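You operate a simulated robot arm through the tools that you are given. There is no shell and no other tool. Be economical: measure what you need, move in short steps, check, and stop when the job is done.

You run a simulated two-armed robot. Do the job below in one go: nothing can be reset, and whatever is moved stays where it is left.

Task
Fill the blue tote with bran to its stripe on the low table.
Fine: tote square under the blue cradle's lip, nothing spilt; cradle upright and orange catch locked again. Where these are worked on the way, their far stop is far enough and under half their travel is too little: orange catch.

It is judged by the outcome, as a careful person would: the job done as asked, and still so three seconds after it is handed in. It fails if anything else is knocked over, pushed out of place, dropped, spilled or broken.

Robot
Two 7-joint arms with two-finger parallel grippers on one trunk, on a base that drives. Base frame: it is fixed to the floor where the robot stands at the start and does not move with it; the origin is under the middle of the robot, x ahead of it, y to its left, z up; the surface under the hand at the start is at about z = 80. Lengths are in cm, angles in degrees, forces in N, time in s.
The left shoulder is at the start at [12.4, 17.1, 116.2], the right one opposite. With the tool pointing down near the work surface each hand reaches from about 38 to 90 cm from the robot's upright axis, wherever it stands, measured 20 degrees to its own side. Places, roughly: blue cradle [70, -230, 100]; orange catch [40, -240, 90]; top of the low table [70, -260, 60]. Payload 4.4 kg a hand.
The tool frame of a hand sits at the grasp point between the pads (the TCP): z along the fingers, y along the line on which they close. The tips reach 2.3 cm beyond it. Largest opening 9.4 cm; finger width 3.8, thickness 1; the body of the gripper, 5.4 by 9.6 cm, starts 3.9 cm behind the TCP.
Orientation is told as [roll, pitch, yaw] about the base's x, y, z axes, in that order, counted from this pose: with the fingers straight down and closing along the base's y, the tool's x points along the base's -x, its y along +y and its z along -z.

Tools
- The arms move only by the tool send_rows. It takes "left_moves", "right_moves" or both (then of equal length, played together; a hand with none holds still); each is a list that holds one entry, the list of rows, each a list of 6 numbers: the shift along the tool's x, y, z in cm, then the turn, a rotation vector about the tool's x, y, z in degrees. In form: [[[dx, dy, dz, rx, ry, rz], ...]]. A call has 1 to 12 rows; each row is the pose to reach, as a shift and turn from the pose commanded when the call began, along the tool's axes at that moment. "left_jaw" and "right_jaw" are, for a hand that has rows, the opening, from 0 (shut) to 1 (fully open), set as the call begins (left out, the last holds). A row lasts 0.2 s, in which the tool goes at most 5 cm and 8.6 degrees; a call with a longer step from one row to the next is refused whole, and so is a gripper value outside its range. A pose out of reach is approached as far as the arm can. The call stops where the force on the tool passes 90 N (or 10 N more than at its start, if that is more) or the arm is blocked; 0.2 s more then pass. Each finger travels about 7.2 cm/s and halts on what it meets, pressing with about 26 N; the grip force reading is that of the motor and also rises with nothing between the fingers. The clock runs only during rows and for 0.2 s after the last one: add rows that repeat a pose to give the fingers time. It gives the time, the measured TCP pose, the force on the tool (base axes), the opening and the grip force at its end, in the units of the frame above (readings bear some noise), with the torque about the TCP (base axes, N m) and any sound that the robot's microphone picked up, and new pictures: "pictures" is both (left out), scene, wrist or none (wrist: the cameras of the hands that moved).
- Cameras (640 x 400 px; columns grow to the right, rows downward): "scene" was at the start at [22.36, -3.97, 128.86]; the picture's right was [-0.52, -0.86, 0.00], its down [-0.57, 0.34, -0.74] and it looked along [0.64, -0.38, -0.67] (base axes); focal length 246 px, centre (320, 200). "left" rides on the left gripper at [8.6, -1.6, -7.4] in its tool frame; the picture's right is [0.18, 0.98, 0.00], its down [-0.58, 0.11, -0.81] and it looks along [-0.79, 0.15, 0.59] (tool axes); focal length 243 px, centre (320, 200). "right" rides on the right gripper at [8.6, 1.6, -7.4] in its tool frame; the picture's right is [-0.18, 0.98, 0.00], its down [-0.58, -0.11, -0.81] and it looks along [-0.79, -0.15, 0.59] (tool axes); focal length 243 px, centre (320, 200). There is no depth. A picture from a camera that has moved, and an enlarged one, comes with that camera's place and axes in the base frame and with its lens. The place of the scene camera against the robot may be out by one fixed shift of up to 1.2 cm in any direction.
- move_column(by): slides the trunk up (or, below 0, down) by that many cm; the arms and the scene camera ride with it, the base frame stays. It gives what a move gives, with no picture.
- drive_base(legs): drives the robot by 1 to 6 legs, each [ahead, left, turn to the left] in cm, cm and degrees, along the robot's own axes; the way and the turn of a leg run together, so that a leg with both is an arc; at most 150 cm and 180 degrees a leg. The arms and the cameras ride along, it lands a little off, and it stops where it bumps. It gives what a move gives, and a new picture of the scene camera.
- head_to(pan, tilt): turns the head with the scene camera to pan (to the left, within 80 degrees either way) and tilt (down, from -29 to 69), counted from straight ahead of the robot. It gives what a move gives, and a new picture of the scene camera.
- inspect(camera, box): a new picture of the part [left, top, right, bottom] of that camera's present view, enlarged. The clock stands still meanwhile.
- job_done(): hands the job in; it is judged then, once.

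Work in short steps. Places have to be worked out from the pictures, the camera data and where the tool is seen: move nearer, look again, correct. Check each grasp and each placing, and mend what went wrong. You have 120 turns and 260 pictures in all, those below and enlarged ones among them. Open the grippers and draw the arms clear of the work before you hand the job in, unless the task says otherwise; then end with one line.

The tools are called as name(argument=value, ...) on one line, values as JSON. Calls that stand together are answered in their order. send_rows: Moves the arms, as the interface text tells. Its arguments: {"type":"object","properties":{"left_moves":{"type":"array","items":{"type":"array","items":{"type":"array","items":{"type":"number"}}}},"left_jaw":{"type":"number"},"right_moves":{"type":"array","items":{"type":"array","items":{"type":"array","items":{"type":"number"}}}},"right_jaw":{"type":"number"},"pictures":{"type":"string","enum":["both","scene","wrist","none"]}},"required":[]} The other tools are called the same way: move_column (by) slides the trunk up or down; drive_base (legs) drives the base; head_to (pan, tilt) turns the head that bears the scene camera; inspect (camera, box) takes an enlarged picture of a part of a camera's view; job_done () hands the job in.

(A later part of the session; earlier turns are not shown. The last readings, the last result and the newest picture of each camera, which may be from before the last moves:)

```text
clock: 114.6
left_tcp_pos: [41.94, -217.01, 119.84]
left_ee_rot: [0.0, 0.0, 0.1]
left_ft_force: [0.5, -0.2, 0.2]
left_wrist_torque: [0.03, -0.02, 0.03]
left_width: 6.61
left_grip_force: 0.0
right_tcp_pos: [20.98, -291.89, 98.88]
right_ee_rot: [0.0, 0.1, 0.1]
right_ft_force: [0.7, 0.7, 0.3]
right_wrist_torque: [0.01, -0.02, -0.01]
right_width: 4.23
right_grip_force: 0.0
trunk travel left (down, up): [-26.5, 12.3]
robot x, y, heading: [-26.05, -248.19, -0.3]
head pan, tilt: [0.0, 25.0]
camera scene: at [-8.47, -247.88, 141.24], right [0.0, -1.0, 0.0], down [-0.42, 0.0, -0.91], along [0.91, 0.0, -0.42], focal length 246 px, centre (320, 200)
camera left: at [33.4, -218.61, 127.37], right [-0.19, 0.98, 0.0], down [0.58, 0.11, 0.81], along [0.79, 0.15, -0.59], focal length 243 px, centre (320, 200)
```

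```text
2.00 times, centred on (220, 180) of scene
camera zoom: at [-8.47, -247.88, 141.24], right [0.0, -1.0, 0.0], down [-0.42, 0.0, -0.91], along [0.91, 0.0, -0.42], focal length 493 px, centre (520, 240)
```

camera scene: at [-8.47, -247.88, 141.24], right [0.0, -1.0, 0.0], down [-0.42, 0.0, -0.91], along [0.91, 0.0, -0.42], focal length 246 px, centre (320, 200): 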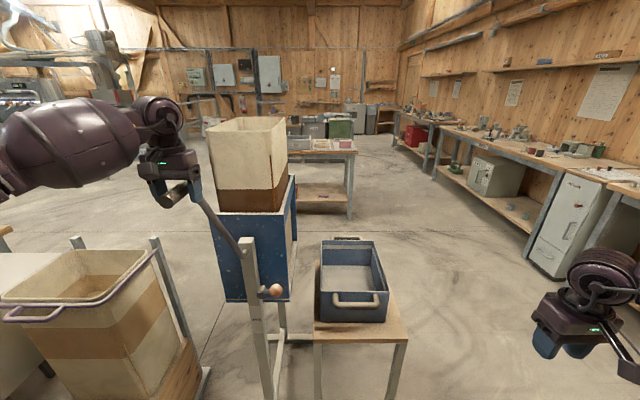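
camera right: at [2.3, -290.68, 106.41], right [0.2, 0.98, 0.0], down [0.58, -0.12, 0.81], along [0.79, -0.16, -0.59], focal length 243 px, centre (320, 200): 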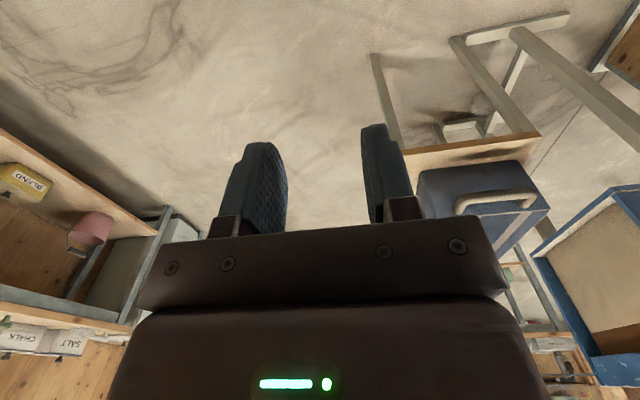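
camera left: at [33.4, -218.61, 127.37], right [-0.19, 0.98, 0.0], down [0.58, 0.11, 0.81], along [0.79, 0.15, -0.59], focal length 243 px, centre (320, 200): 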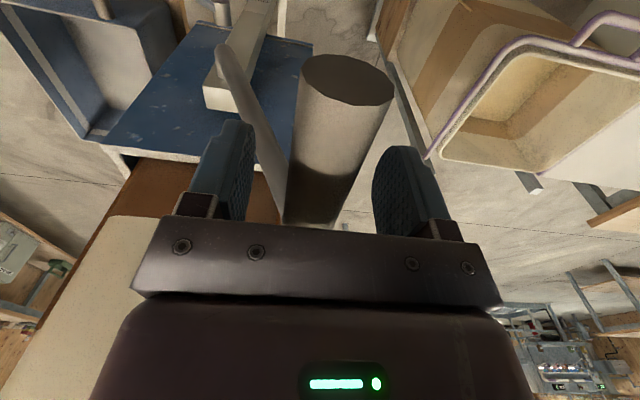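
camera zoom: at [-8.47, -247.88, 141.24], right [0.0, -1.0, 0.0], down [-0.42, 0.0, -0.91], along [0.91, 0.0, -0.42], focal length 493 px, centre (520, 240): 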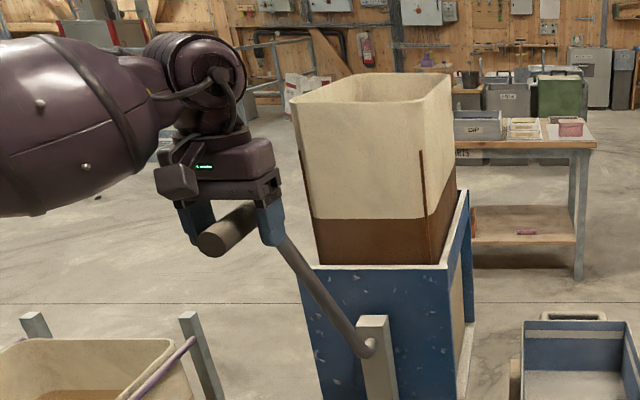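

Bar is centred between the fingers; close the left hand on it.

send_rows(left_moves=[[[0, 0, 0, 0, 0, 0], [0, 0, 0, 0, 0, 0], [0, 0, 0, 0, 0, 0], [0, 0, 0, 0, 0, 0]]], left_jaw=0, pictures="none")

send_rows(right_moves=[[[-2, 4, 0, 0, 0, -8.2], [-4, 8, 0, 0, 0, -16.4], [-6, 12, 0, 0, 0, -24.6], [-8, 16, 0, 0, 0, -32.8], [-10, 20, 0, 0, 0, -41], [-12, 24, 0, 0, 0, -49.2], [-14, 28, 0, 0, 0, -57.4], [-16, 32, 0, 0, 0, -65.6], [-18, 36, 0, 0, 0, -73.8], [-20, 40, 0, 0, 0, -82], [-22.4, 44, 0, 0, 0, -90], [-22.4, 44, 0, 0, 0, -90]]], right_jaw=0.6)

```text
clock: 115.6
left_tcp_pos: [41.95, -216.98, 120.03]
left_ee_rot: [0.1, 0.0, 0.0]
left_ft_force: [-1.5, -3.2, -1.9]
left_wrist_torque: [0.0, -0.23, -0.31]
left_width: 2.95
left_grip_force: 44.7
right_tcp_pos: [20.91, -291.88, 98.65]
right_ee_rot: [0.0, 0.2, 0.1]
right_ft_force: [0.8, -0.8, -0.8]
right_wrist_torque: [-0.03, 0.03, 0.0]
right_width: 4.23
right_grip_force: 0.2
trunk travel left (down, up): [-26.5, 12.3]
robot x, y, heading: [-25.88, -248.24, -0.1]
head pan, tilt: [0.0, 25.0]
```

```text
clock: 118.2
left_tcp_pos: [42.0, -217.02, 119.98]
left_ee_rot: [0.1, 0.1, 0.1]
left_ft_force: [-20.9, -1.0, 2.6]
left_wrist_torque: [-0.21, -1.26, -0.61]
left_width: 2.99
left_grip_force: 44.8
right_tcp_pos: [28.22, -253.62, 100.88]
right_ee_rot: [-12.0, -0.1, 86.1]
right_ft_force: [0.3, -8.6, -9.2]
right_wrist_torque: [0.55, -0.13, 0.14]
right_width: 5.65
right_grip_force: 0.1
right hand out of reach, approached as far as the arm can: row 7, 8, 9, 10, 11, 12
trunk travel left (down, up): [-26.5, 12.3]
robot x, y, heading: [-25.58, -248.36, -0.1]
head pan, tilt: [0.0, 25.0]
camera scene: at [-8.4, -248.01, 141.19], right [0.0, -1.0, 0.0], down [-0.42, 0.0, -0.91], along [0.91, 0.0, -0.42], focal length 246 px, centre (320, 200)
camera right: at [24.37, -262.08, 107.77], right [-0.95, 0.25, -0.21], down [-0.02, 0.58, 0.81], along [0.32, 0.77, -0.55], focal length 243 px, centre (320, 200)
```

scene: 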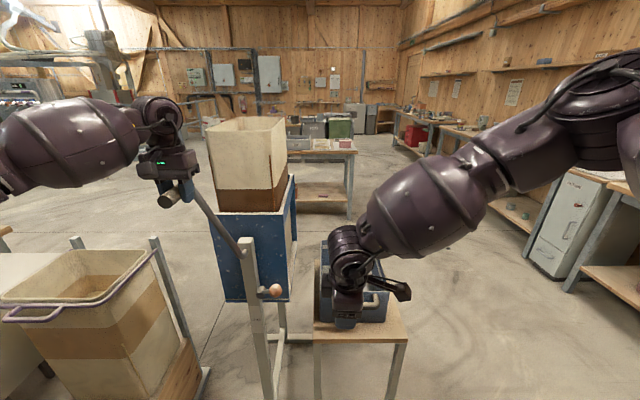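
right: 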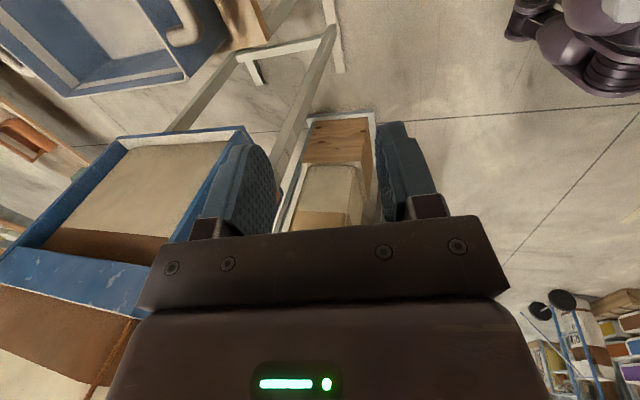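

The right wrist runs out of range there. I undo that: open the left hand, bring the right back, and shift the robot left so both arms work straight ahead.

send_rows(left_moves=[[[0, 0, 0, 0, 0, 0], [0, 0, 0, 0, 0, 0], [0, 0, 0, 0, 0, 0], [0, 0, -3, 0, 0, 0], [0, 0, -6, 0, 0, 0], [0, 0, -9, 0, 0, 0], [2, 0, -10, 0, 0, 0], [4, 0, -10, 0, 0, 0], [6, 0, -10, 0, 0, 0], [8, 0, -10, 0, 0, 0], [10, 0, -10, 0, 0, 0]]], right_moves=[[[-4, 0, 0, 0, 0, 8], [-8, 0, 0, 0, 0, 16], [-12, 0, 0, 0, 0, 24], [-16, 0, 0, 0, 0, 32], [-20, 0, 0, 0, 0, 40], [-24, 0, 0, 0, 0, 48], [-25, 2, 0, 0, 0, 56], [-25, 6, 0, 0, 0, 64], [-25, 10, 0, 0, 0, 72], [-25, 14, 0, 0, 0, 80], [-25, 18, 0, 0, 0, 88]]], left_jaw=0.7, pictures="scene")

```text
clock: 120.6
left_tcp_pos: [31.7, -216.91, 130.0]
left_ee_rot: [0.0, -0.1, 0.1]
left_ft_force: [0.5, 1.1, 0.3]
left_wrist_torque: [-0.01, -0.04, -0.02]
left_width: 6.58
left_grip_force: 0.0
right_tcp_pos: [12.46, -227.53, 96.5]
right_ee_rot: [-1.0, -12.2, -1.8]
right_ft_force: [-1.5, 0.2, 0.4]
right_wrist_torque: [-0.02, -0.01, 0.04]
right_width: 5.65
right_grip_force: 0.0
trunk travel left (down, up): [-26.5, 12.3]
robot x, y, heading: [-25.67, -248.06, -0.2]
head pan, tilt: [0.0, 25.0]
camera scene: at [-8.57, -247.78, 141.25], right [0.0, -1.0, 0.0], down [-0.42, 0.0, -0.91], along [0.91, 0.0, -0.42], focal length 246 px, centre (320, 200)
```

scene: 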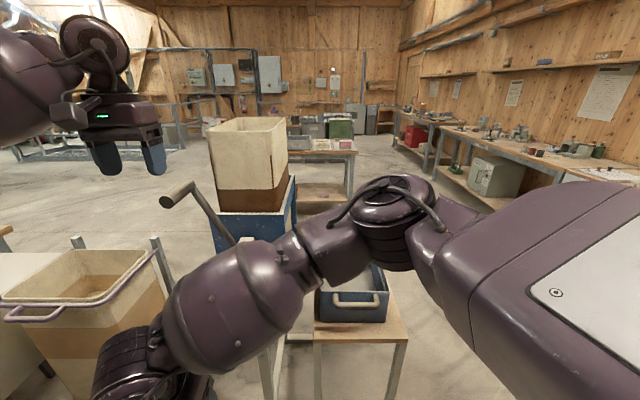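

The right hand swung the wrong way (no contact). I bring it back to the right side.

send_rows(right_moves=[[[0, -4.5, 0, 0, 0, 0], [0, -9, 0, 0, 0, 0], [0, -13.5, 0, 0, 0, 0], [0, -18, 0, 0, 0, 0], [0, -22.5, 0, 0, 0, 0], [0, -27, 0, 0, 0, 0], [0, -31.5, 0, 0, 0, 0], [0, -36, 0, 0, 0, 0], [0, -40, 0, 0, 0, 0], [0, -44, 0, 0, 0, 0]]], pictures="none")

drive_base(legs=[[-6, 22, 0]])

```text
clock: 122.8
left_tcp_pos: [31.97, -216.74, 129.73]
left_ee_rot: [-0.2, 0.1, 0.2]
left_ft_force: [-0.1, 1.3, -1.0]
left_wrist_torque: [-0.04, 0.03, 0.06]
left_width: 6.55
left_grip_force: 0.1
right_tcp_pos: [11.33, -270.93, 97.22]
right_ee_rot: [-0.4, -12.1, -1.9]
right_ft_force: [1.1, -4.3, 1.8]
right_wrist_torque: [0.24, 0.06, 0.08]
right_width: 5.63
right_grip_force: 0.0
trunk travel left (down, up): [-26.5, 12.3]
robot x, y, heading: [-25.42, -248.01, -0.5]
head pan, tilt: [0.0, 25.0]
```

```text
clock: 125.3
left_tcp_pos: [25.72, -194.83, 130.03]
left_ee_rot: [0.0, 0.1, 0.2]
left_ft_force: [0.6, -0.4, -0.1]
left_wrist_torque: [-0.01, 0.0, 0.0]
left_width: 6.6
left_grip_force: 0.0
right_tcp_pos: [5.17, -249.34, 97.31]
right_ee_rot: [-1.0, -12.2, -1.7]
right_ft_force: [-0.1, 1.0, 0.5]
right_wrist_torque: [0.02, 0.01, 0.02]
right_width: 5.64
right_grip_force: 0.0
trunk travel left (down, up): [-26.5, 12.3]
robot x, y, heading: [-31.72, -225.83, -0.3]
head pan, tilt: [0.0, 25.0]
camera scene: at [-14.48, -225.78, 141.24], right [0.0, -1.0, 0.0], down [-0.42, 0.0, -0.91], along [0.91, 0.0, -0.42], focal length 246 px, centre (320, 200)
```

scene: 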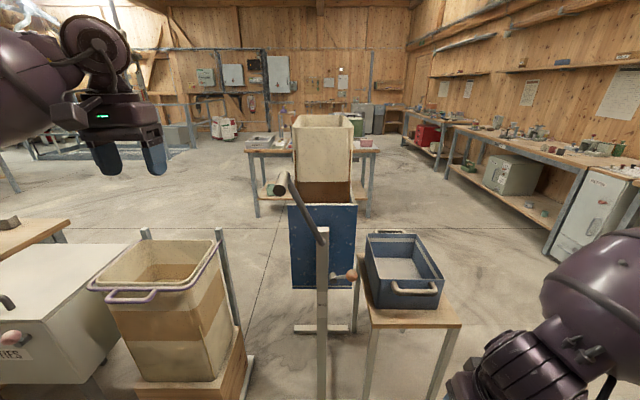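

Better placed. I level the right wrist and bring the right hand forward to in front of the catch, then test turning it.

send_rows(right_moves=[[[-4.3, 0, -0.3, 0, 2, 0], [-8.6, 0, -0.6, 0, 4, 0], [-13, 0, -0.8, 0, 6, 0], [-17.3, 0, -1.1, 0, 8, 0], [-21.6, 0, -1.4, 0, 10, 0], [-25.9, 0, -1.6, 0, 12, 0]]], pictures="none")

send_rows(right_moves=[[[0, 0, -1, 0, 0, -8.2], [0, 0, -2, 0, 0, -16.4], [0, 0, -3, 0, 0, -24.6], [0, 0, -3, 0, 0, -32.8], [0, 0, -3, 0, 0, -41], [0, 0, -3, 0, 0, -49.2], [0, 0, -3, 0, 0, -57.4], [0, 0, -3, 0, 0, -65.6], [0, 0, -3, 0, 0, -73.8], [0, 0, -3, 0, 0, -82], [0, 0, -3, 0, 0, -90]]])

```text
clock: 126.7
left_tcp_pos: [25.83, -194.93, 129.93]
left_ee_rot: [0.0, 0.1, 0.2]
left_ft_force: [0.3, 0.1, 0.1]
left_wrist_torque: [-0.01, 0.03, 0.0]
left_width: 6.59
left_grip_force: 0.0
right_tcp_pos: [30.51, -250.18, 104.23]
right_ee_rot: [-1.0, 0.0, -1.8]
right_ft_force: [0.0, -0.1, -0.4]
right_wrist_torque: [0.0, 0.04, -0.02]
right_width: 5.65
right_grip_force: 0.0
trunk travel left (down, up): [-26.5, 12.3]
robot x, y, heading: [-31.97, -225.84, -0.3]
head pan, tilt: [0.0, 25.0]
```

```text
clock: 129.1
left_tcp_pos: [25.9, -194.29, 129.75]
left_ee_rot: [-0.2, -0.1, 0.3]
left_ft_force: [0.2, 0.5, 0.6]
left_wrist_torque: [-0.07, -0.03, -0.01]
left_width: 6.58
left_grip_force: 0.2
right_tcp_pos: [13.57, -238.42, 101.35]
right_ee_rot: [-2.7, 0.1, 85.2]
right_ft_force: [-4.6, -0.8, -7.2]
right_wrist_torque: [-0.04, -0.28, 0.0]
right_width: 5.65
right_grip_force: 0.1
right hand out of reach, approached as far as the arm can: row 6, 7, 8, 9, 10, 11
trunk travel left (down, up): [-26.5, 12.3]
robot x, y, heading: [-31.78, -226.06, -0.2]
head pan, tilt: [0.0, 25.0]
camera scene: at [-14.41, -225.31, 141.23], right [0.0, -1.0, 0.0], down [-0.42, 0.0, -0.91], along [0.91, 0.0, -0.42], focal length 246 px, centre (320, 200)
camera right: at [10.69, -246.95, 108.62], right [-0.96, 0.27, -0.05], down [0.12, 0.57, 0.81], along [0.24, 0.77, -0.59], focal length 243 px, centre (320, 200)
```

scene: 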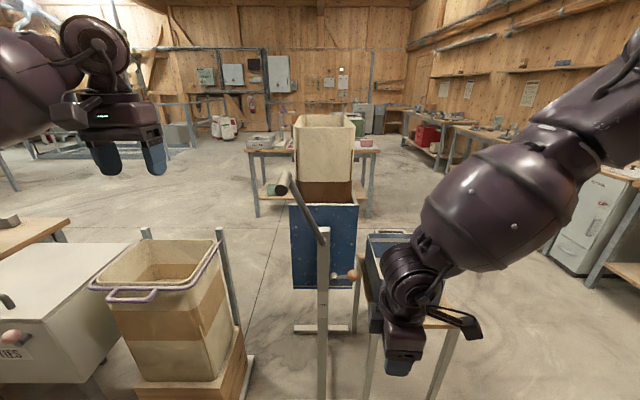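
right: 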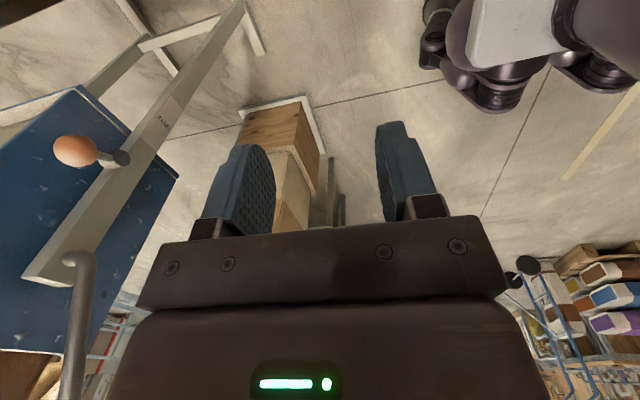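

Yaw +90 isn't reachable while extended; I try the opposite turn (yaw -90).

send_rows(right_moves=[[[0, 0, 0, 0, 0, 8.4], [0, 0, 0, 0, 0, 16.8], [0, 0, 0, 0, 0, 25.2], [0, 0, 0, 0, 0, 33.6], [0, 0, 0, 0, 0, 42], [0, 0, 0, 0, 0, 50.4], [0, 0, 0, 0, 0, 58.8], [0, 0, 0, 0, 0, 67.2], [0, 0, 0, 0, 0, 75.6], [0, 0, 0, 0, 0, 84], [0, 0, 0, 0, 0, 92]]], pictures="none")

send_rows(right_moves=[[[0, 0, 0, 0, 0, 8.4], [0, 0, 0, 0, 0, 16.8], [0, 0, 0, 0, 0, 25.2], [0, 0, 0, 0, 0, 33.6], [0, 0, 0, 0, 0, 42], [0, 0, 0, 0, 0, 50.4], [0, 0, 0, 0, 0, 58.8], [0, 0, 0, 0, 0, 67.2], [0, 0, 0, 0, 0, 75.6], [0, 0, 0, 0, 0, 84], [0, 0, 0, 0, 0, 88]]])

```text
clock: 131.5
left_tcp_pos: [25.67, -194.8, 129.96]
left_ee_rot: [0.0, 0.1, 0.1]
left_ft_force: [0.3, 0.3, 0.4]
left_wrist_torque: [-0.01, -0.02, 0.01]
left_width: 6.59
left_grip_force: 0.1
right_tcp_pos: [13.35, -238.82, 100.92]
right_ee_rot: [-0.4, -2.6, -6.5]
right_ft_force: [1.1, 0.2, -0.4]
right_wrist_torque: [0.01, 0.03, 0.02]
right_width: 5.67
right_grip_force: 0.1
trunk travel left (down, up): [-26.5, 12.3]
robot x, y, heading: [-31.95, -226.32, 0.1]
head pan, tilt: [0.0, 25.0]
```

```text
clock: 133.9
left_tcp_pos: [25.75, -194.86, 130.03]
left_ee_rot: [0.0, 0.0, 0.2]
left_ft_force: [-0.6, -0.5, -0.1]
left_wrist_torque: [0.01, 0.01, 0.03]
left_width: 6.59
left_grip_force: 0.1
right_tcp_pos: [13.42, -238.76, 100.91]
right_ee_rot: [2.6, -0.6, -94.4]
right_ft_force: [0.0, 1.3, 0.2]
right_wrist_torque: [-0.02, -0.01, 0.0]
right_width: 5.66
right_grip_force: 0.1
trunk travel left (down, up): [-26.5, 12.3]
robot x, y, heading: [-31.78, -226.34, -0.2]
head pan, tilt: [0.0, 25.0]
camera scene: at [-14.47, -225.82, 141.23], right [0.0, -1.0, 0.0], down [-0.42, 0.0, -0.91], along [0.91, 0.0, -0.42], focal length 246 px, centre (320, 200)
camera right: at [15.3, -230.23, 108.36], right [0.96, -0.26, 0.05], down [-0.19, -0.56, 0.81], along [-0.18, -0.79, -0.59], focal length 243 px, centre (320, 200)
```

scene: 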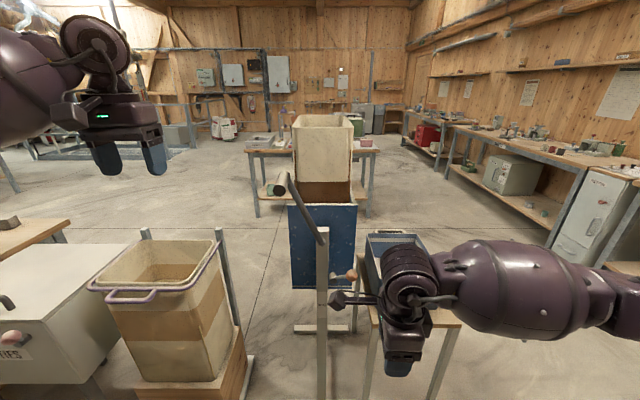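
right: 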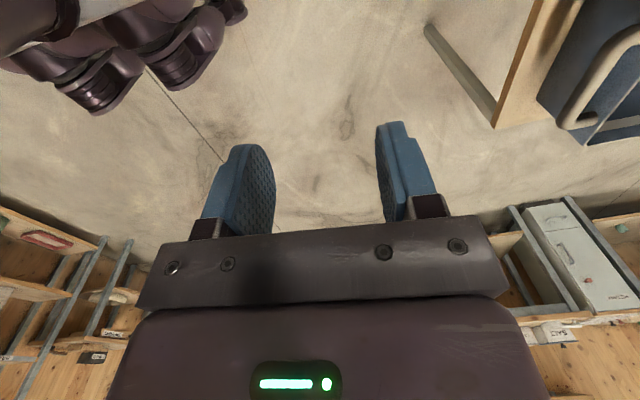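

That orientation is reachable. I bring it forward above the ball at yaw about -68, so the wrist camera clears the crank arm.

send_rows(right_moves=[[[0.8, 4.3, -0.5, 0, 0, -3.8], [1.6, 8.6, -1, 0, 0, -7.6], [2.4, 12.9, -1.5, 0, 0, -11.4], [3.2, 17.2, -1.5, 0, 0, -15.2], [4, 21.5, -1.5, 0, 0, -19], [4.8, 25.8, -1.5, 0, 0, -22.8], [5.5, 30, -1.5, 0, 0, -26.4], [5.5, 30, -1.5, 0, 0, -26.4]]], right_jaw=0.62)

inspect(camera="scene", box=[260, 180, 440, 320])

```text
clock: 135.7
left_tcp_pos: [25.74, -194.99, 130.08]
left_ee_rot: [0.0, -0.1, 0.3]
left_ft_force: [0.0, -0.9, 0.3]
left_wrist_torque: [0.02, 0.02, 0.01]
left_width: 6.59
left_grip_force: 0.0
right_tcp_pos: [43.99, -235.46, 103.9]
right_ee_rot: [2.1, -1.7, -68.0]
right_ft_force: [-0.9, 0.2, 0.8]
right_wrist_torque: [0.01, -0.02, 0.01]
right_width: 5.81
right_grip_force: 0.1
trunk travel left (down, up): [-26.5, 12.3]
robot x, y, heading: [-31.62, -226.17, -0.3]
head pan, tilt: [0.0, 25.0]
camera scene: at [-14.51, -225.91, 141.24], right [0.0, -1.0, 0.0], down [-0.42, 0.0, -0.91], along [0.91, 0.0, -0.42], focal length 246 px, centre (320, 200)
camera right: at [41.62, -226.74, 111.24], right [0.98, 0.2, 0.04], down [0.08, -0.57, 0.82], along [0.19, -0.8, -0.57], focal length 243 px, centre (320, 200)
```

scene: 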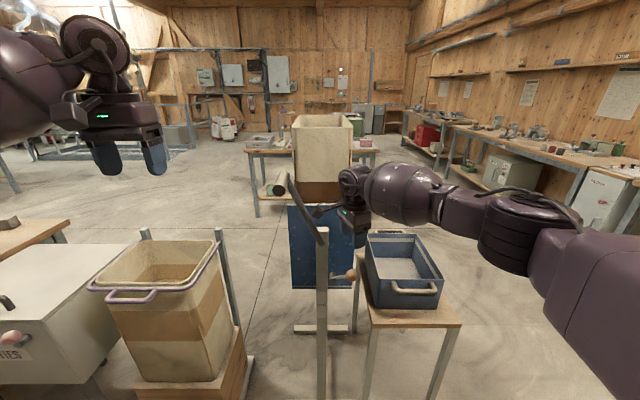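
right: 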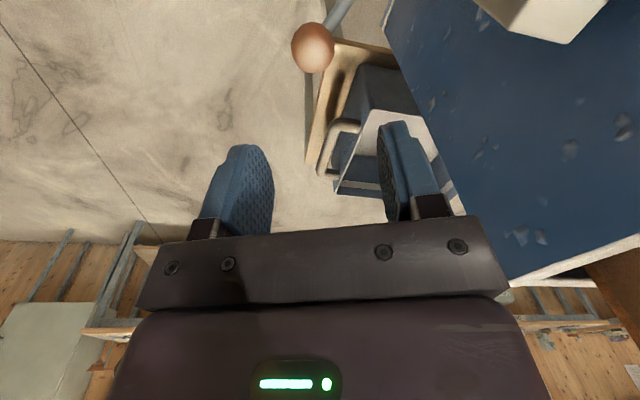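

```text
2.86 times, centred on (350, 250) of scene
camera zoom: at [-14.51, -225.91, 141.24], right [0.0, -1.0, 0.0], down [-0.42, 0.0, -0.91], along [0.91, 0.0, -0.42], focal length 704 px, centre (234, 57)
```

zoom: 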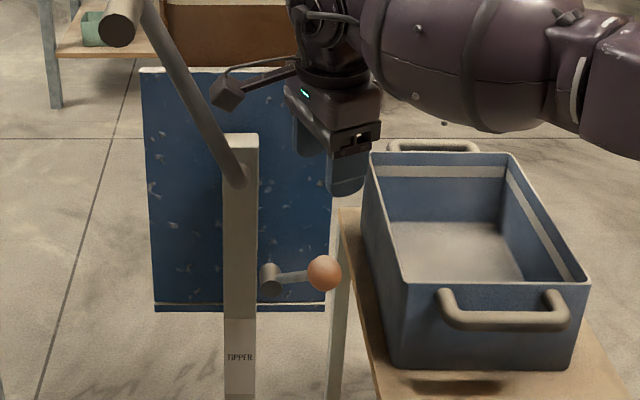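

Ball seen exactly under the hand. Descend the right hand around the ball.

send_rows(right_moves=[[[0, 0, 4, 0, 0, 0], [0, 0, 8, 0, 0, 0], [0, 0, 11, 0, 0, 0], [-0.2, -0.1, 13, 0, 0, 0], [-0.2, -0.1, 14.5, 0, 0, 0], [-0.2, -0.1, 14.5, 0, 0, 0]]])

inspect(camera="scene", box=[260, 180, 440, 320])

```text
clock: 137.1
left_tcp_pos: [25.79, -194.89, 129.91]
left_ee_rot: [0.1, -0.1, 0.2]
left_ft_force: [0.0, -0.1, -0.3]
left_wrist_torque: [-0.01, -0.01, -0.01]
left_width: 6.56
left_grip_force: 0.0
right_tcp_pos: [44.37, -235.96, 89.32]
right_ee_rot: [1.9, -1.7, -67.9]
right_ft_force: [-0.7, 0.4, -0.2]
right_wrist_torque: [-0.02, 0.02, 0.02]
right_width: 5.83
right_grip_force: 0.0
trunk travel left (down, up): [-26.5, 12.3]
robot x, y, heading: [-32.01, -226.01, -0.0]
head pan, tilt: [0.0, 25.0]
camera scene: at [-14.49, -225.84, 141.24], right [0.0, -1.0, 0.0], down [-0.42, 0.0, -0.91], along [0.91, 0.0, -0.42], focal length 246 px, centre (320, 200)
camera right: at [42.2, -227.3, 96.59], right [0.98, 0.2, 0.04], down [0.08, -0.57, 0.82], along [0.18, -0.8, -0.57], focal length 243 px, centre (320, 200)
```

scene: 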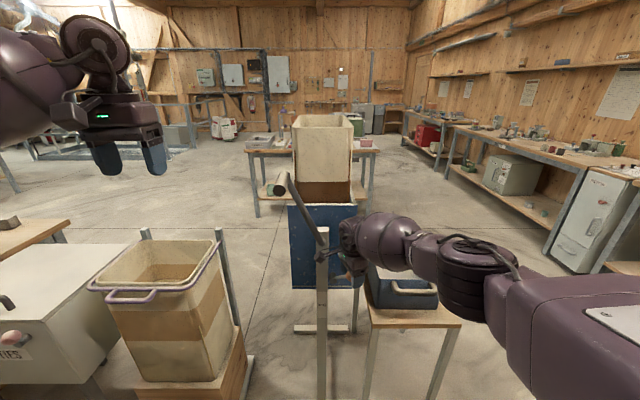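
right: 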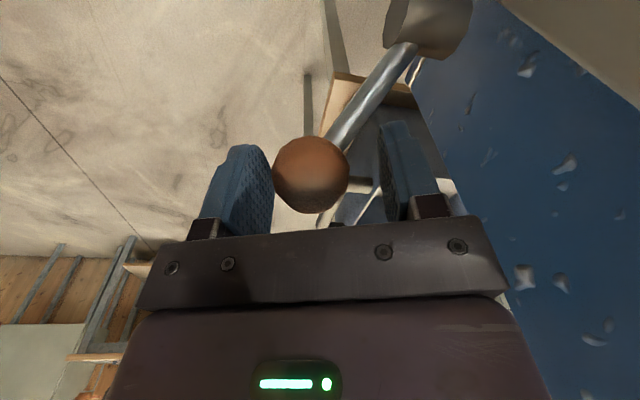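

```text
2.86 times, centred on (350, 250) of scene
camera zoom: at [-14.49, -225.84, 141.24], right [0.0, -1.0, 0.0], down [-0.42, 0.0, -0.91], along [0.91, 0.0, -0.42], focal length 704 px, centre (234, 57)
```

zoom: 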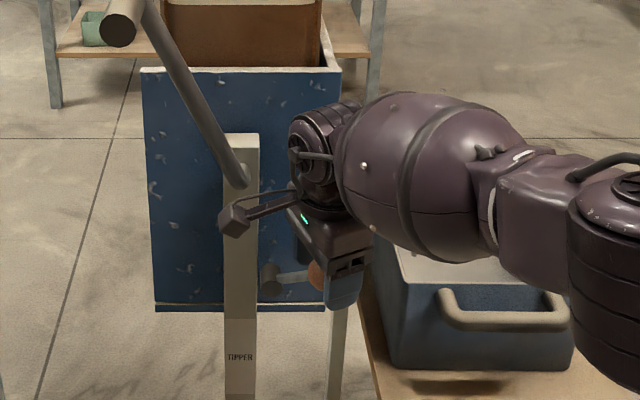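

The ball is between the pads; I shift the right hand 0.7 cm to centre it, then close, while the left goes over the crank bar.

send_rows(left_moves=[[[-1.5, -4.5, 0, 0, 0, 0], [-3, -9, 0, 0, 0, 0], [-4.5, -13.5, 0, 0, 0, 0], [-6, -18, 0, 0, 0, 0], [-8, -22, 0, 0, 0, 0], [-12, -22, 0, 0, 0, 0], [-16, -22, 0, 0, 0, 0], [-16.2, -22, 3, 0, 0, 0], [-16.2, -22, 6, 0, 0, 0], [-16.2, -22, 8, 0, 0, 0], [-16.2, -22, 10, 0, 0, 0], [-16.2, -22, 10, 0, 0, 0]]], right_moves=[[[0, -0.4, 0, 0, 0, 0], [0, -0.7, 0, 0, 0, 0], [0, -0.7, 0, 0, 0, 0], [0, -0.7, 0, 0, 0, 0], [0, -0.7, 0, 0, 0, 0], [0, -0.7, 0, 0, 0, 0], [0, -0.7, 0, 0, 0, 0], [0, -0.7, 0, 0, 0, 0], [0, -0.7, 0, 0, 0, 0], [0, -0.7, 0, 0, 0, 0], [0, -0.7, 0, 0, 0, 0], [0, -0.7, 0, 0, 0, 0]]])

```text
clock: 139.7
left_tcp_pos: [42.0, -216.98, 120.06]
left_ee_rot: [0.0, 0.0, 0.2]
left_ft_force: [0.7, 0.5, 0.2]
left_wrist_torque: [0.02, 0.02, 0.03]
left_width: 6.59
left_grip_force: 0.1
right_tcp_pos: [43.62, -236.17, 89.24]
right_ee_rot: [2.0, -1.7, -68.0]
right_ft_force: [1.4, 1.4, 2.2]
right_wrist_torque: [0.07, -0.07, 0.03]
right_width: 5.92
right_grip_force: 0.8
trunk travel left (down, up): [-26.5, 12.3]
robot x, y, heading: [-31.21, -226.15, -0.1]
head pan, tilt: [0.0, 25.0]
camera scene: at [-14.49, -225.81, 141.24], right [0.0, -1.0, 0.0], down [-0.42, 0.0, -0.91], along [0.91, 0.0, -0.42], focal length 246 px, centre (320, 200)
camera right: at [41.5, -227.52, 96.52], right [0.98, 0.2, 0.04], down [0.08, -0.57, 0.82], along [0.18, -0.8, -0.57], focal length 243 px, centre (320, 200)
camera left: at [33.43, -218.55, 127.45], right [-0.19, 0.98, 0.0], down [0.58, 0.11, 0.81], along [0.79, 0.15, -0.59], focal length 243 px, centre (320, 200)
```

scene: 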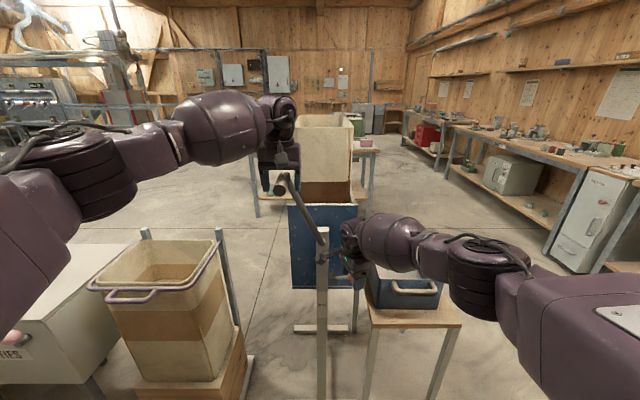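
right: 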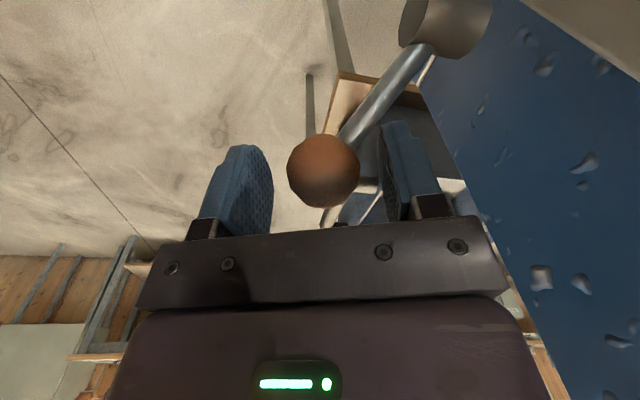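
left: 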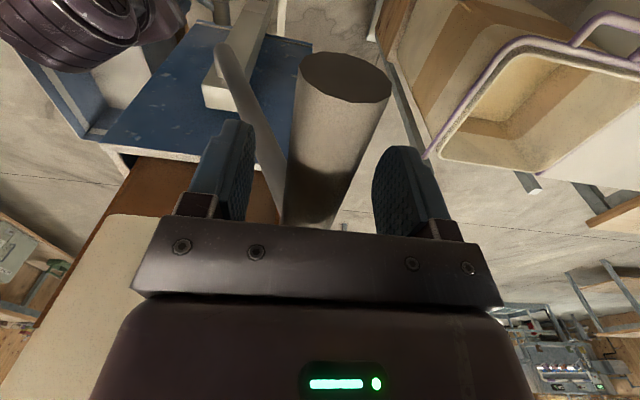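

The pad near the stem might rub; I rotate the right hand 9° more to clear the stem and close both grips.

send_rows(left_moves=[[[0, 0, 0, 0, 0, 0], [0, 0, 0, 0, 0, 0], [0, 0, 0, 0, 0, 0], [0, 0, 0, 0, 0, 0]]], right_moves=[[[0, 0, 0, 0, 0, 5], [0, 0, 0, 0, 0, 9], [0, 0, 0, 0, 0, 9], [0, 0, 0, 0, 0, 9]]], left_jaw=0, pictures="wrist")

send_rows(right_moves=[[[0, 0, 0, 0, 0, 0], [0, 0, 0, 0, 0, 0], [0, 0, 0, 0, 0, 0]]], right_jaw=0, pictures="wrist")

```text
clock: 140.7
left_tcp_pos: [41.97, -217.01, 120.08]
left_ee_rot: [0.0, 0.0, 0.1]
left_ft_force: [-0.9, -5.9, -1.3]
left_wrist_torque: [-0.03, -0.04, -0.87]
left_width: 2.98
left_grip_force: 44.8
right_tcp_pos: [43.79, -236.41, 89.15]
right_ee_rot: [2.3, -1.3, -77.1]
right_ft_force: [1.9, -0.7, 2.3]
right_wrist_torque: [0.03, -0.13, -0.13]
right_width: 5.94
right_grip_force: 0.6
trunk travel left (down, up): [-26.5, 12.3]
robot x, y, heading: [-31.66, -226.19, 0.0]
head pan, tilt: [0.0, 25.0]
camera right: at [42.85, -227.5, 96.61], right [1.0, 0.04, 0.04], down [-0.01, -0.58, 0.81], along [0.06, -0.81, -0.58], focal length 243 px, centre (320, 200)
camera left: at [33.42, -218.67, 127.48], right [-0.19, 0.98, 0.0], down [0.58, 0.11, 0.81], along [0.79, 0.15, -0.59], focal length 243 px, centre (320, 200)
```

right: 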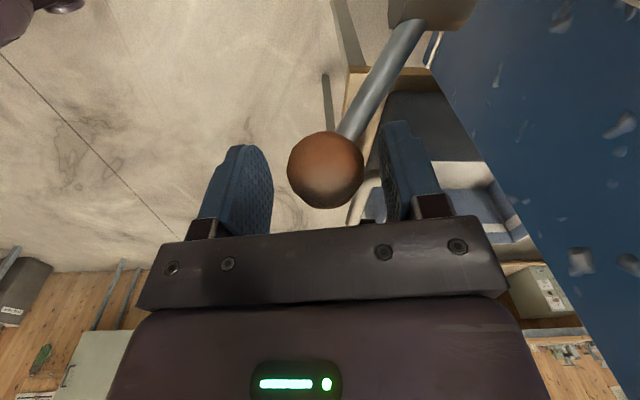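
left: 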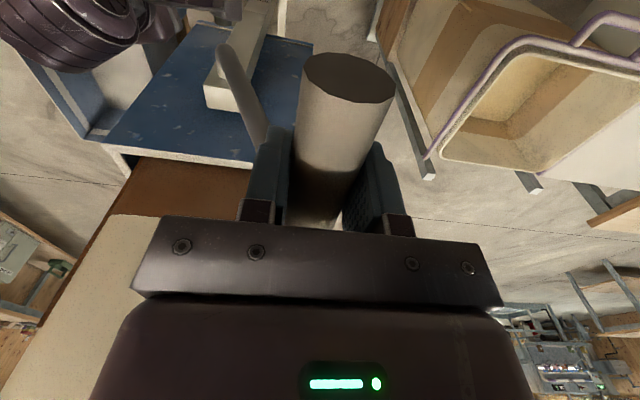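

```text
clock: 141.5
left_tcp_pos: [42.08, -216.99, 120.2]
left_ee_rot: [0.0, 0.0, 0.2]
left_ft_force: [-6.6, -5.3, -7.8]
left_wrist_torque: [-0.26, -0.48, -0.98]
left_width: 2.97
left_grip_force: 44.7
right_tcp_pos: [43.8, -236.44, 89.53]
right_ee_rot: [2.5, -1.4, -77.0]
right_ft_force: [21.0, -5.9, 18.5]
right_wrist_torque: [0.66, -0.7, -0.23]
right_width: 3.67
right_grip_force: 44.3
trunk travel left (down, up): [-26.5, 12.3]
robot x, y, heading: [-31.32, -226.64, -0.1]
head pan, tilt: [0.0, 25.0]
camera right: at [42.98, -227.57, 96.84], right [1.0, 0.04, 0.05], down [-0.02, -0.58, 0.81], along [0.06, -0.81, -0.58], focal length 243 px, centre (320, 200)
```

right: 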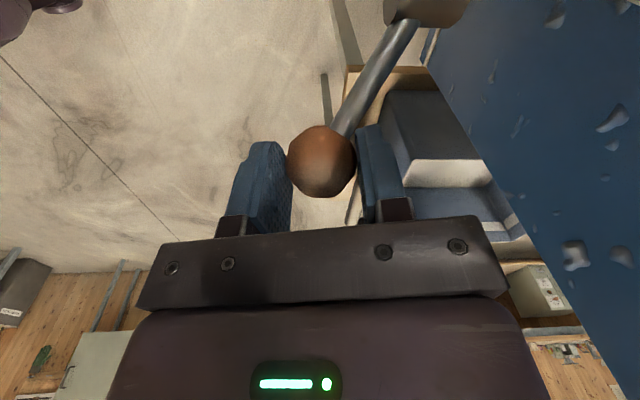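

Grip holds the ball (3.7 cm). I test the catch direction: a small move upward along its arc.

send_rows(right_moves=[[[0, 0, -0.4, 0, 0, 0], [0, 0, -0.8, 0, 0, 0], [0.05, 0, -1.2, 0, 0, 0], [0.05, 0, -1.2, 0, 0, 0]]], pictures="none")

```text
clock: 142.5
left_tcp_pos: [42.16, -217.01, 120.1]
left_ee_rot: [0.0, 0.1, 0.1]
left_ft_force: [-35.6, -10.7, 13.1]
left_wrist_torque: [0.04, 0.15, -0.7]
left_width: 2.98
left_grip_force: 45.5
right_tcp_pos: [43.77, -235.99, 90.2]
right_ee_rot: [2.6, -1.2, -76.9]
right_ft_force: [59.9, 13.7, -25.5]
right_wrist_torque: [-0.63, -0.86, 0.22]
right_width: 3.69
right_grip_force: 45.1
trunk travel left (down, up): [-26.5, 12.3]
robot x, y, heading: [-31.55, -226.48, -0.0]
head pan, tilt: [0.0, 25.0]
```

Forces build sideways as well; I relax the x-components in both hands and read again.

send_rows(left_moves=[[[0.3, 0, 0, 0, 0, 0], [0.3, 0, 0, 0, 0, 0]]], right_moves=[[[0, 0.5, 0.3, 0, 0, 0], [0, 0.5, 0.3, 0, 0, 0]]], pictures="none")

inspect(camera="right", box=[200, 0, 520, 220])

```text
clock: 143.1
left_tcp_pos: [41.79, -217.04, 119.99]
left_ee_rot: [0.0, -0.3, 0.3]
left_ft_force: [38.3, -13.5, -0.4]
left_wrist_torque: [0.0, -0.11, -1.63]
left_width: 2.99
left_grip_force: 45.4
right_tcp_pos: [43.81, -236.13, 90.1]
right_ee_rot: [1.8, -1.1, -77.0]
right_ft_force: [-35.5, 0.6, 18.4]
right_wrist_torque: [0.97, 1.05, -0.17]
right_width: 3.7
right_grip_force: 44.8
trunk travel left (down, up): [-26.5, 12.3]
robot x, y, heading: [-31.86, -226.0, 0.0]
head pan, tilt: [0.0, 25.0]
```

```text
1.82 times, centred on (360, 110) of right
camera zoom: at [43.08, -227.32, 97.34], right [1.0, 0.04, 0.03], down [0.0, -0.58, 0.81], along [0.05, -0.81, -0.58], focal length 441 px, centre (247, 364)
```

zoom: 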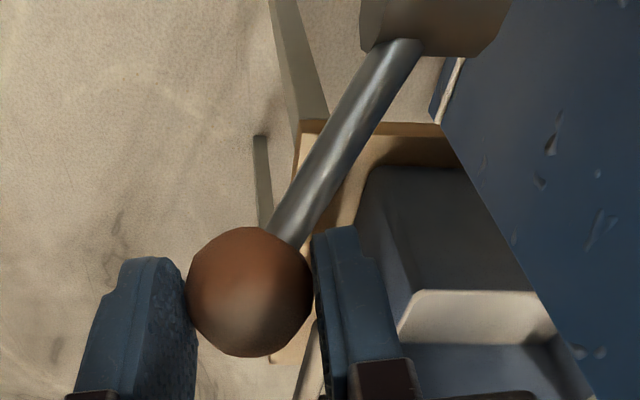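

The catch gave way upward (0.6 cm at modest force). I follow the arc further up and read the force.

send_rows(left_moves=[[[-0.15, 0, 0, 0, 0, 0], [-0.15, 0, 0, 0, 0, 0], [-0.15, 0, 0, 0, 0, 0], [-0.15, 0, 0, 0, 0, 0], [-0.15, 0, 0, 0, 0, 0]]], right_moves=[[[0.33, -0.13, -0.46, 0, 0, 0], [0.65, -0.05, -0.89, 0, 0, 0], [1.0, 0.03, -1.28, 0, 0, 0], [1.39, 0.11, -1.65, 0, 0, 0], [1.39, 0.11, -1.65, 0, 0, 0]]], pictures="wrist")

```text
clock: 144.3
left_tcp_pos: [41.86, -217.02, 120.03]
left_ee_rot: [0.3, -0.2, 0.3]
left_ft_force: [19.2, -0.1, -6.9]
left_wrist_torque: [0.21, 1.17, -1.6]
left_width: 2.96
left_grip_force: 45.1
right_tcp_pos: [43.61, -235.05, 92.14]
right_ee_rot: [2.1, -1.3, -77.3]
right_ft_force: [-39.6, -23.2, 14.7]
right_wrist_torque: [-0.66, 0.99, -0.38]
right_width: 3.22
right_grip_force: 45.1
trunk travel left (down, up): [-26.5, 12.3]
robot x, y, heading: [-31.97, -226.06, -0.4]
head pan, tilt: [0.0, 25.0]
camera right: at [42.86, -226.14, 99.49], right [1.0, 0.04, 0.04], down [-0.01, -0.58, 0.81], along [0.06, -0.81, -0.58], focal length 243 px, centre (320, 200)
camera left: at [33.2, -218.72, 127.39], right [-0.19, 0.98, 0.0], down [0.58, 0.11, 0.81], along [0.79, 0.15, -0.59], focal length 243 px, centre (320, 200)
```

right: 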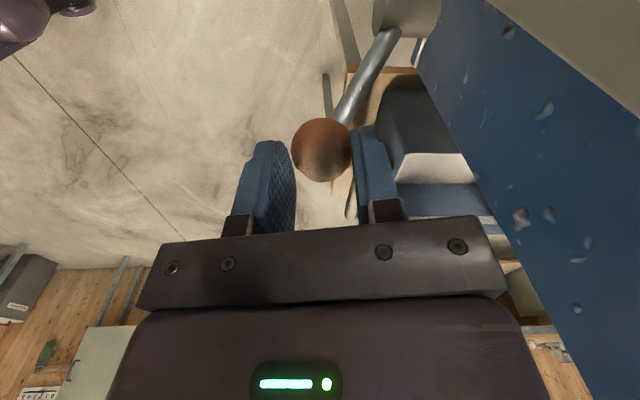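
left: 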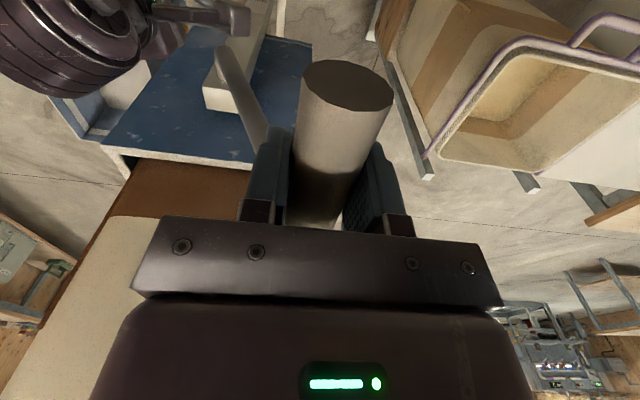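

The pads slid up the ball — the ball did not move, so up is blocked. Reopen, re-centre lower on the ball and try downward.

send_rows(right_moves=[[[0, 0, 0, 0, 0, 0], [0, 0, 0, 0, 0, 0], [-0.5, 0, 1.2, 0, 0, 0], [-0.9, 0, 2.4, 0, 0, 0], [-0.9, 0, 3.6, 0, 0, 0], [-0.9, 0, 3.6, 0, 0, 0]]], right_jaw=0.6, pictures="wrist")

send_rows(right_moves=[[[0, 0, 0, 0, 0, 0], [0, 0, 0, 0, 0, 0], [0, 0, 0, 0, 0, 0]]], right_jaw=0, pictures="wrist")

```text
clock: 145.7
left_tcp_pos: [41.84, -216.95, 120.05]
left_ee_rot: [0.1, 0.0, 0.2]
left_ft_force: [-14.6, -5.9, -11.0]
left_wrist_torque: [-0.15, -0.31, -0.89]
left_width: 2.95
left_grip_force: 45.2
right_tcp_pos: [44.29, -235.83, 88.43]
right_ee_rot: [2.4, -1.4, -77.0]
right_ft_force: [6.0, -5.4, 3.9]
right_wrist_torque: [-0.03, -0.19, -0.29]
right_width: 5.83
right_grip_force: 2.5
trunk travel left (down, up): [-26.5, 12.3]
robot x, y, heading: [-31.84, -226.05, 0.1]
head pan, tilt: [0.0, 25.0]
camera right: at [43.43, -226.98, 95.61], right [1.0, 0.04, 0.04], down [-0.01, -0.58, 0.81], along [0.06, -0.81, -0.58], focal length 243 px, centre (320, 200)
```

right: 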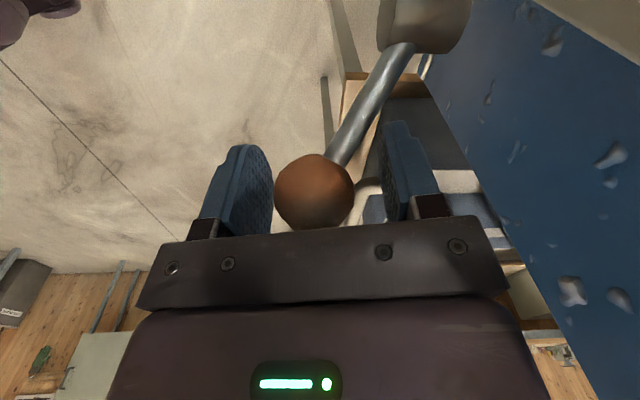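

```text
clock: 146.5
left_tcp_pos: [41.79, -216.97, 119.99]
left_ee_rot: [0.0, 0.1, 0.2]
left_ft_force: [-37.2, -1.6, -8.6]
left_wrist_torque: [0.03, 0.29, -0.75]
left_width: 3.0
left_grip_force: 44.8
right_tcp_pos: [44.5, -236.05, 88.48]
right_ee_rot: [2.6, -1.4, -77.3]
right_ft_force: [46.5, -12.7, -2.3]
right_wrist_torque: [-0.35, -1.6, -2.11]
right_width: 4.65
right_grip_force: 45.1
trunk travel left (down, up): [-26.5, 12.3]
robot x, y, heading: [-31.89, -226.3, -0.1]
head pan, tilt: [0.0, 25.0]
camera right: at [43.67, -227.16, 95.69], right [1.0, 0.04, 0.05], down [-0.02, -0.58, 0.81], along [0.06, -0.81, -0.58], focal length 243 px, centre (320, 200)
```

right: 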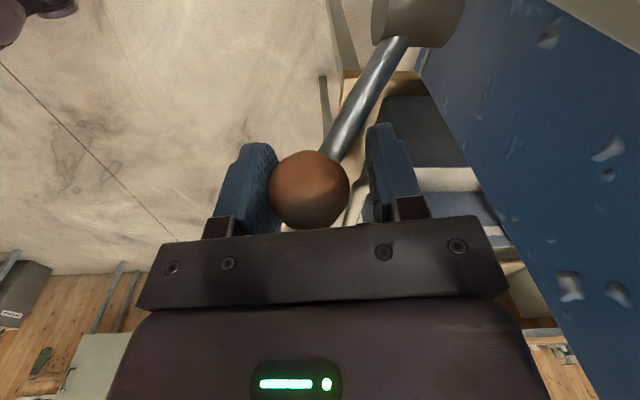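

The stem-side pad catches the stem. Open, shift 1 cm toward -y and 0.5 toward -x, and close again.

send_rows(right_moves=[[[0, 0, 0, 0, 0, 0], [0, 0, 0, 0, 0, 0], [-0.6, -0.4, 0, 0, 0, 0], [-1.1, -0.7, -0.2, 0, 0, 0], [-1.1, -0.7, -0.2, 0, 0, 0]]], right_jaw=0.6, pictures="none")

send_rows(right_moves=[[[0, 0, 0, 0, 0, 0], [0, 0, 0, 0, 0, 0], [0, 0, 0, 0, 0, 0]]], right_jaw=0, pictures="wrist")

```text
clock: 147.7
left_tcp_pos: [41.86, -217.1, 120.21]
left_ee_rot: [0.0, 0.0, 0.2]
left_ft_force: [-9.0, -8.0, -9.8]
left_wrist_torque: [-0.23, 0.18, -0.87]
left_width: 2.98
left_grip_force: 45.3
right_tcp_pos: [43.71, -236.75, 88.36]
right_ee_rot: [2.1, -1.2, -77.0]
right_ft_force: [2.4, -0.8, -0.2]
right_wrist_torque: [-0.01, 0.0, -0.03]
right_width: 5.7
right_grip_force: 0.2
trunk travel left (down, up): [-26.5, 12.3]
robot x, y, heading: [-31.98, -226.46, -0.0]
head pan, tilt: [0.0, 25.0]
```

```text
clock: 148.5
left_tcp_pos: [42.05, -216.98, 120.08]
left_ee_rot: [-0.1, 0.1, 0.1]
left_ft_force: [-39.3, -5.5, 2.0]
left_wrist_torque: [0.01, 0.12, -1.13]
left_width: 3.03
left_grip_force: 45.0
right_tcp_pos: [44.26, -237.08, 88.46]
right_ee_rot: [2.6, -1.4, -77.2]
right_ft_force: [62.7, -1.4, -11.3]
right_wrist_torque: [-0.57, 0.18, -1.04]
right_width: 3.68
right_grip_force: 45.3
trunk travel left (down, up): [-26.5, 12.3]
robot x, y, heading: [-32.02, -225.96, 0.1]
head pan, tilt: [0.0, 25.0]
camera right: at [43.34, -228.15, 95.83], right [1.0, 0.04, 0.05], down [-0.02, -0.58, 0.81], along [0.06, -0.81, -0.58], focal length 243 px, centre (320, 200)
```

right: 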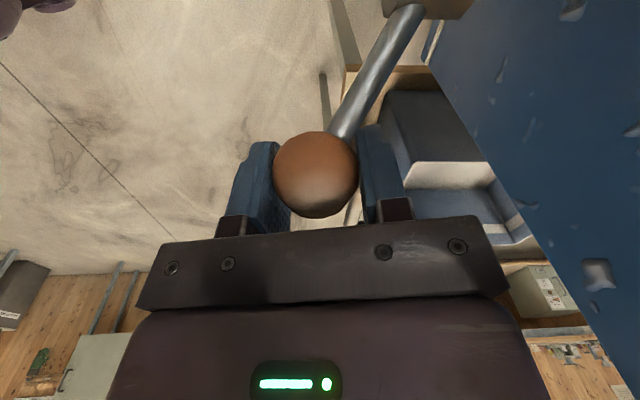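

Solid grip now. Relax the sideways load and move down 1 cm along the arc.

send_rows(right_moves=[[[-0.1, 0.35, 0, 0, 0, 0], [-0.25, 0.3, 0.5, 0, 0, 0], [-0.4, 0.27, 1.0, 0, 0, 0], [-0.4, 0.27, 1.0, 0, 0, 0]]], pictures="wrist")

```text
clock: 149.5
left_tcp_pos: [42.08, -216.89, 119.95]
left_ee_rot: [0.1, -0.2, 0.3]
left_ft_force: [13.9, -4.7, -10.8]
left_wrist_torque: [-0.17, -1.36, -1.28]
left_width: 2.93
left_grip_force: 45.6
right_tcp_pos: [44.25, -237.36, 87.52]
right_ee_rot: [2.3, -1.3, -77.1]
right_ft_force: [4.8, -17.0, 31.1]
right_wrist_torque: [1.37, 0.08, -0.19]
right_width: 3.73
right_grip_force: 44.5
trunk travel left (down, up): [-26.5, 12.3]
robot x, y, heading: [-31.71, -225.76, -0.2]
head pan, tilt: [0.0, 25.0]
camera right: at [43.4, -228.6, 94.8], right [1.0, 0.04, 0.04], down [-0.01, -0.58, 0.81], along [0.06, -0.81, -0.58], focal length 243 px, centre (320, 200)
```

right: 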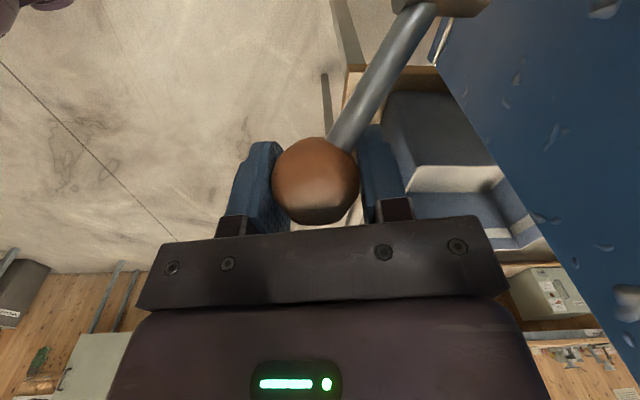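

The ball seems to have moved down and outward with it. Continue 1.6 cm down.

send_rows(right_moves=[[[-0.05, 0, 0.5, 0, 0, 0], [-0.1, 0, 1.0, 0, 0, 0], [-0.1, 0, 1.6, 0, 0, 0], [-0.1, 0, 1.6, 0, 0, 0]]], pictures="wrist")

inspect(camera="scene", box=[290, 200, 400, 300])

```text
clock: 150.5
left_tcp_pos: [42.05, -217.03, 120.08]
left_ee_rot: [0.1, -0.1, 0.3]
left_ft_force: [37.5, 6.0, -5.5]
left_wrist_torque: [-0.07, -0.25, -1.74]
left_width: 2.98
left_grip_force: 45.2
right_tcp_pos: [44.32, -237.89, 85.5]
right_ee_rot: [2.0, -1.5, -77.3]
right_ft_force: [-31.7, -38.3, 25.0]
right_wrist_torque: [1.08, -0.42, 0.32]
right_width: 3.7
right_grip_force: 44.9
trunk travel left (down, up): [-26.5, 12.3]
robot x, y, heading: [-31.84, -226.22, 0.1]
head pan, tilt: [0.0, 25.0]
camera right: at [43.47, -229.09, 92.88], right [1.0, 0.04, 0.04], down [-0.01, -0.58, 0.82], along [0.05, -0.82, -0.58], focal length 243 px, centre (320, 200)
```

right: 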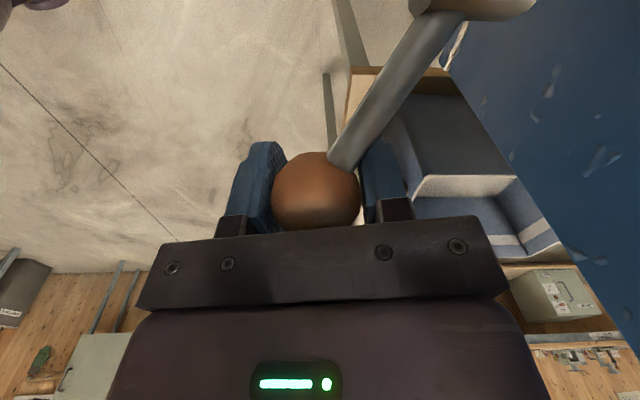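

```text
4.00 times, centred on (345, 250) of scene
camera zoom: at [-14.44, -226.1, 141.22], right [0.0, -1.0, 0.0], down [-0.42, 0.0, -0.91], along [0.91, 0.0, -0.42], focal length 985 px, centre (220, 0)
```

zoom: 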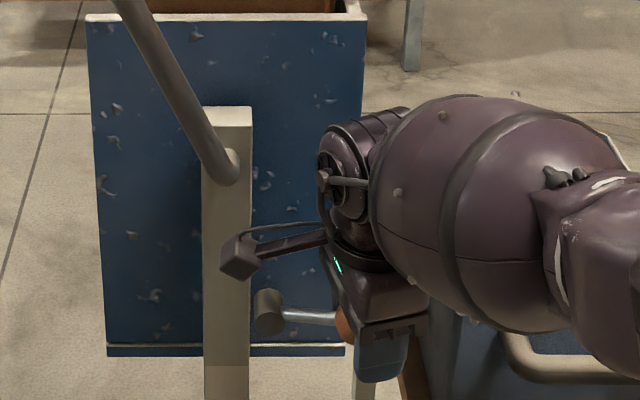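

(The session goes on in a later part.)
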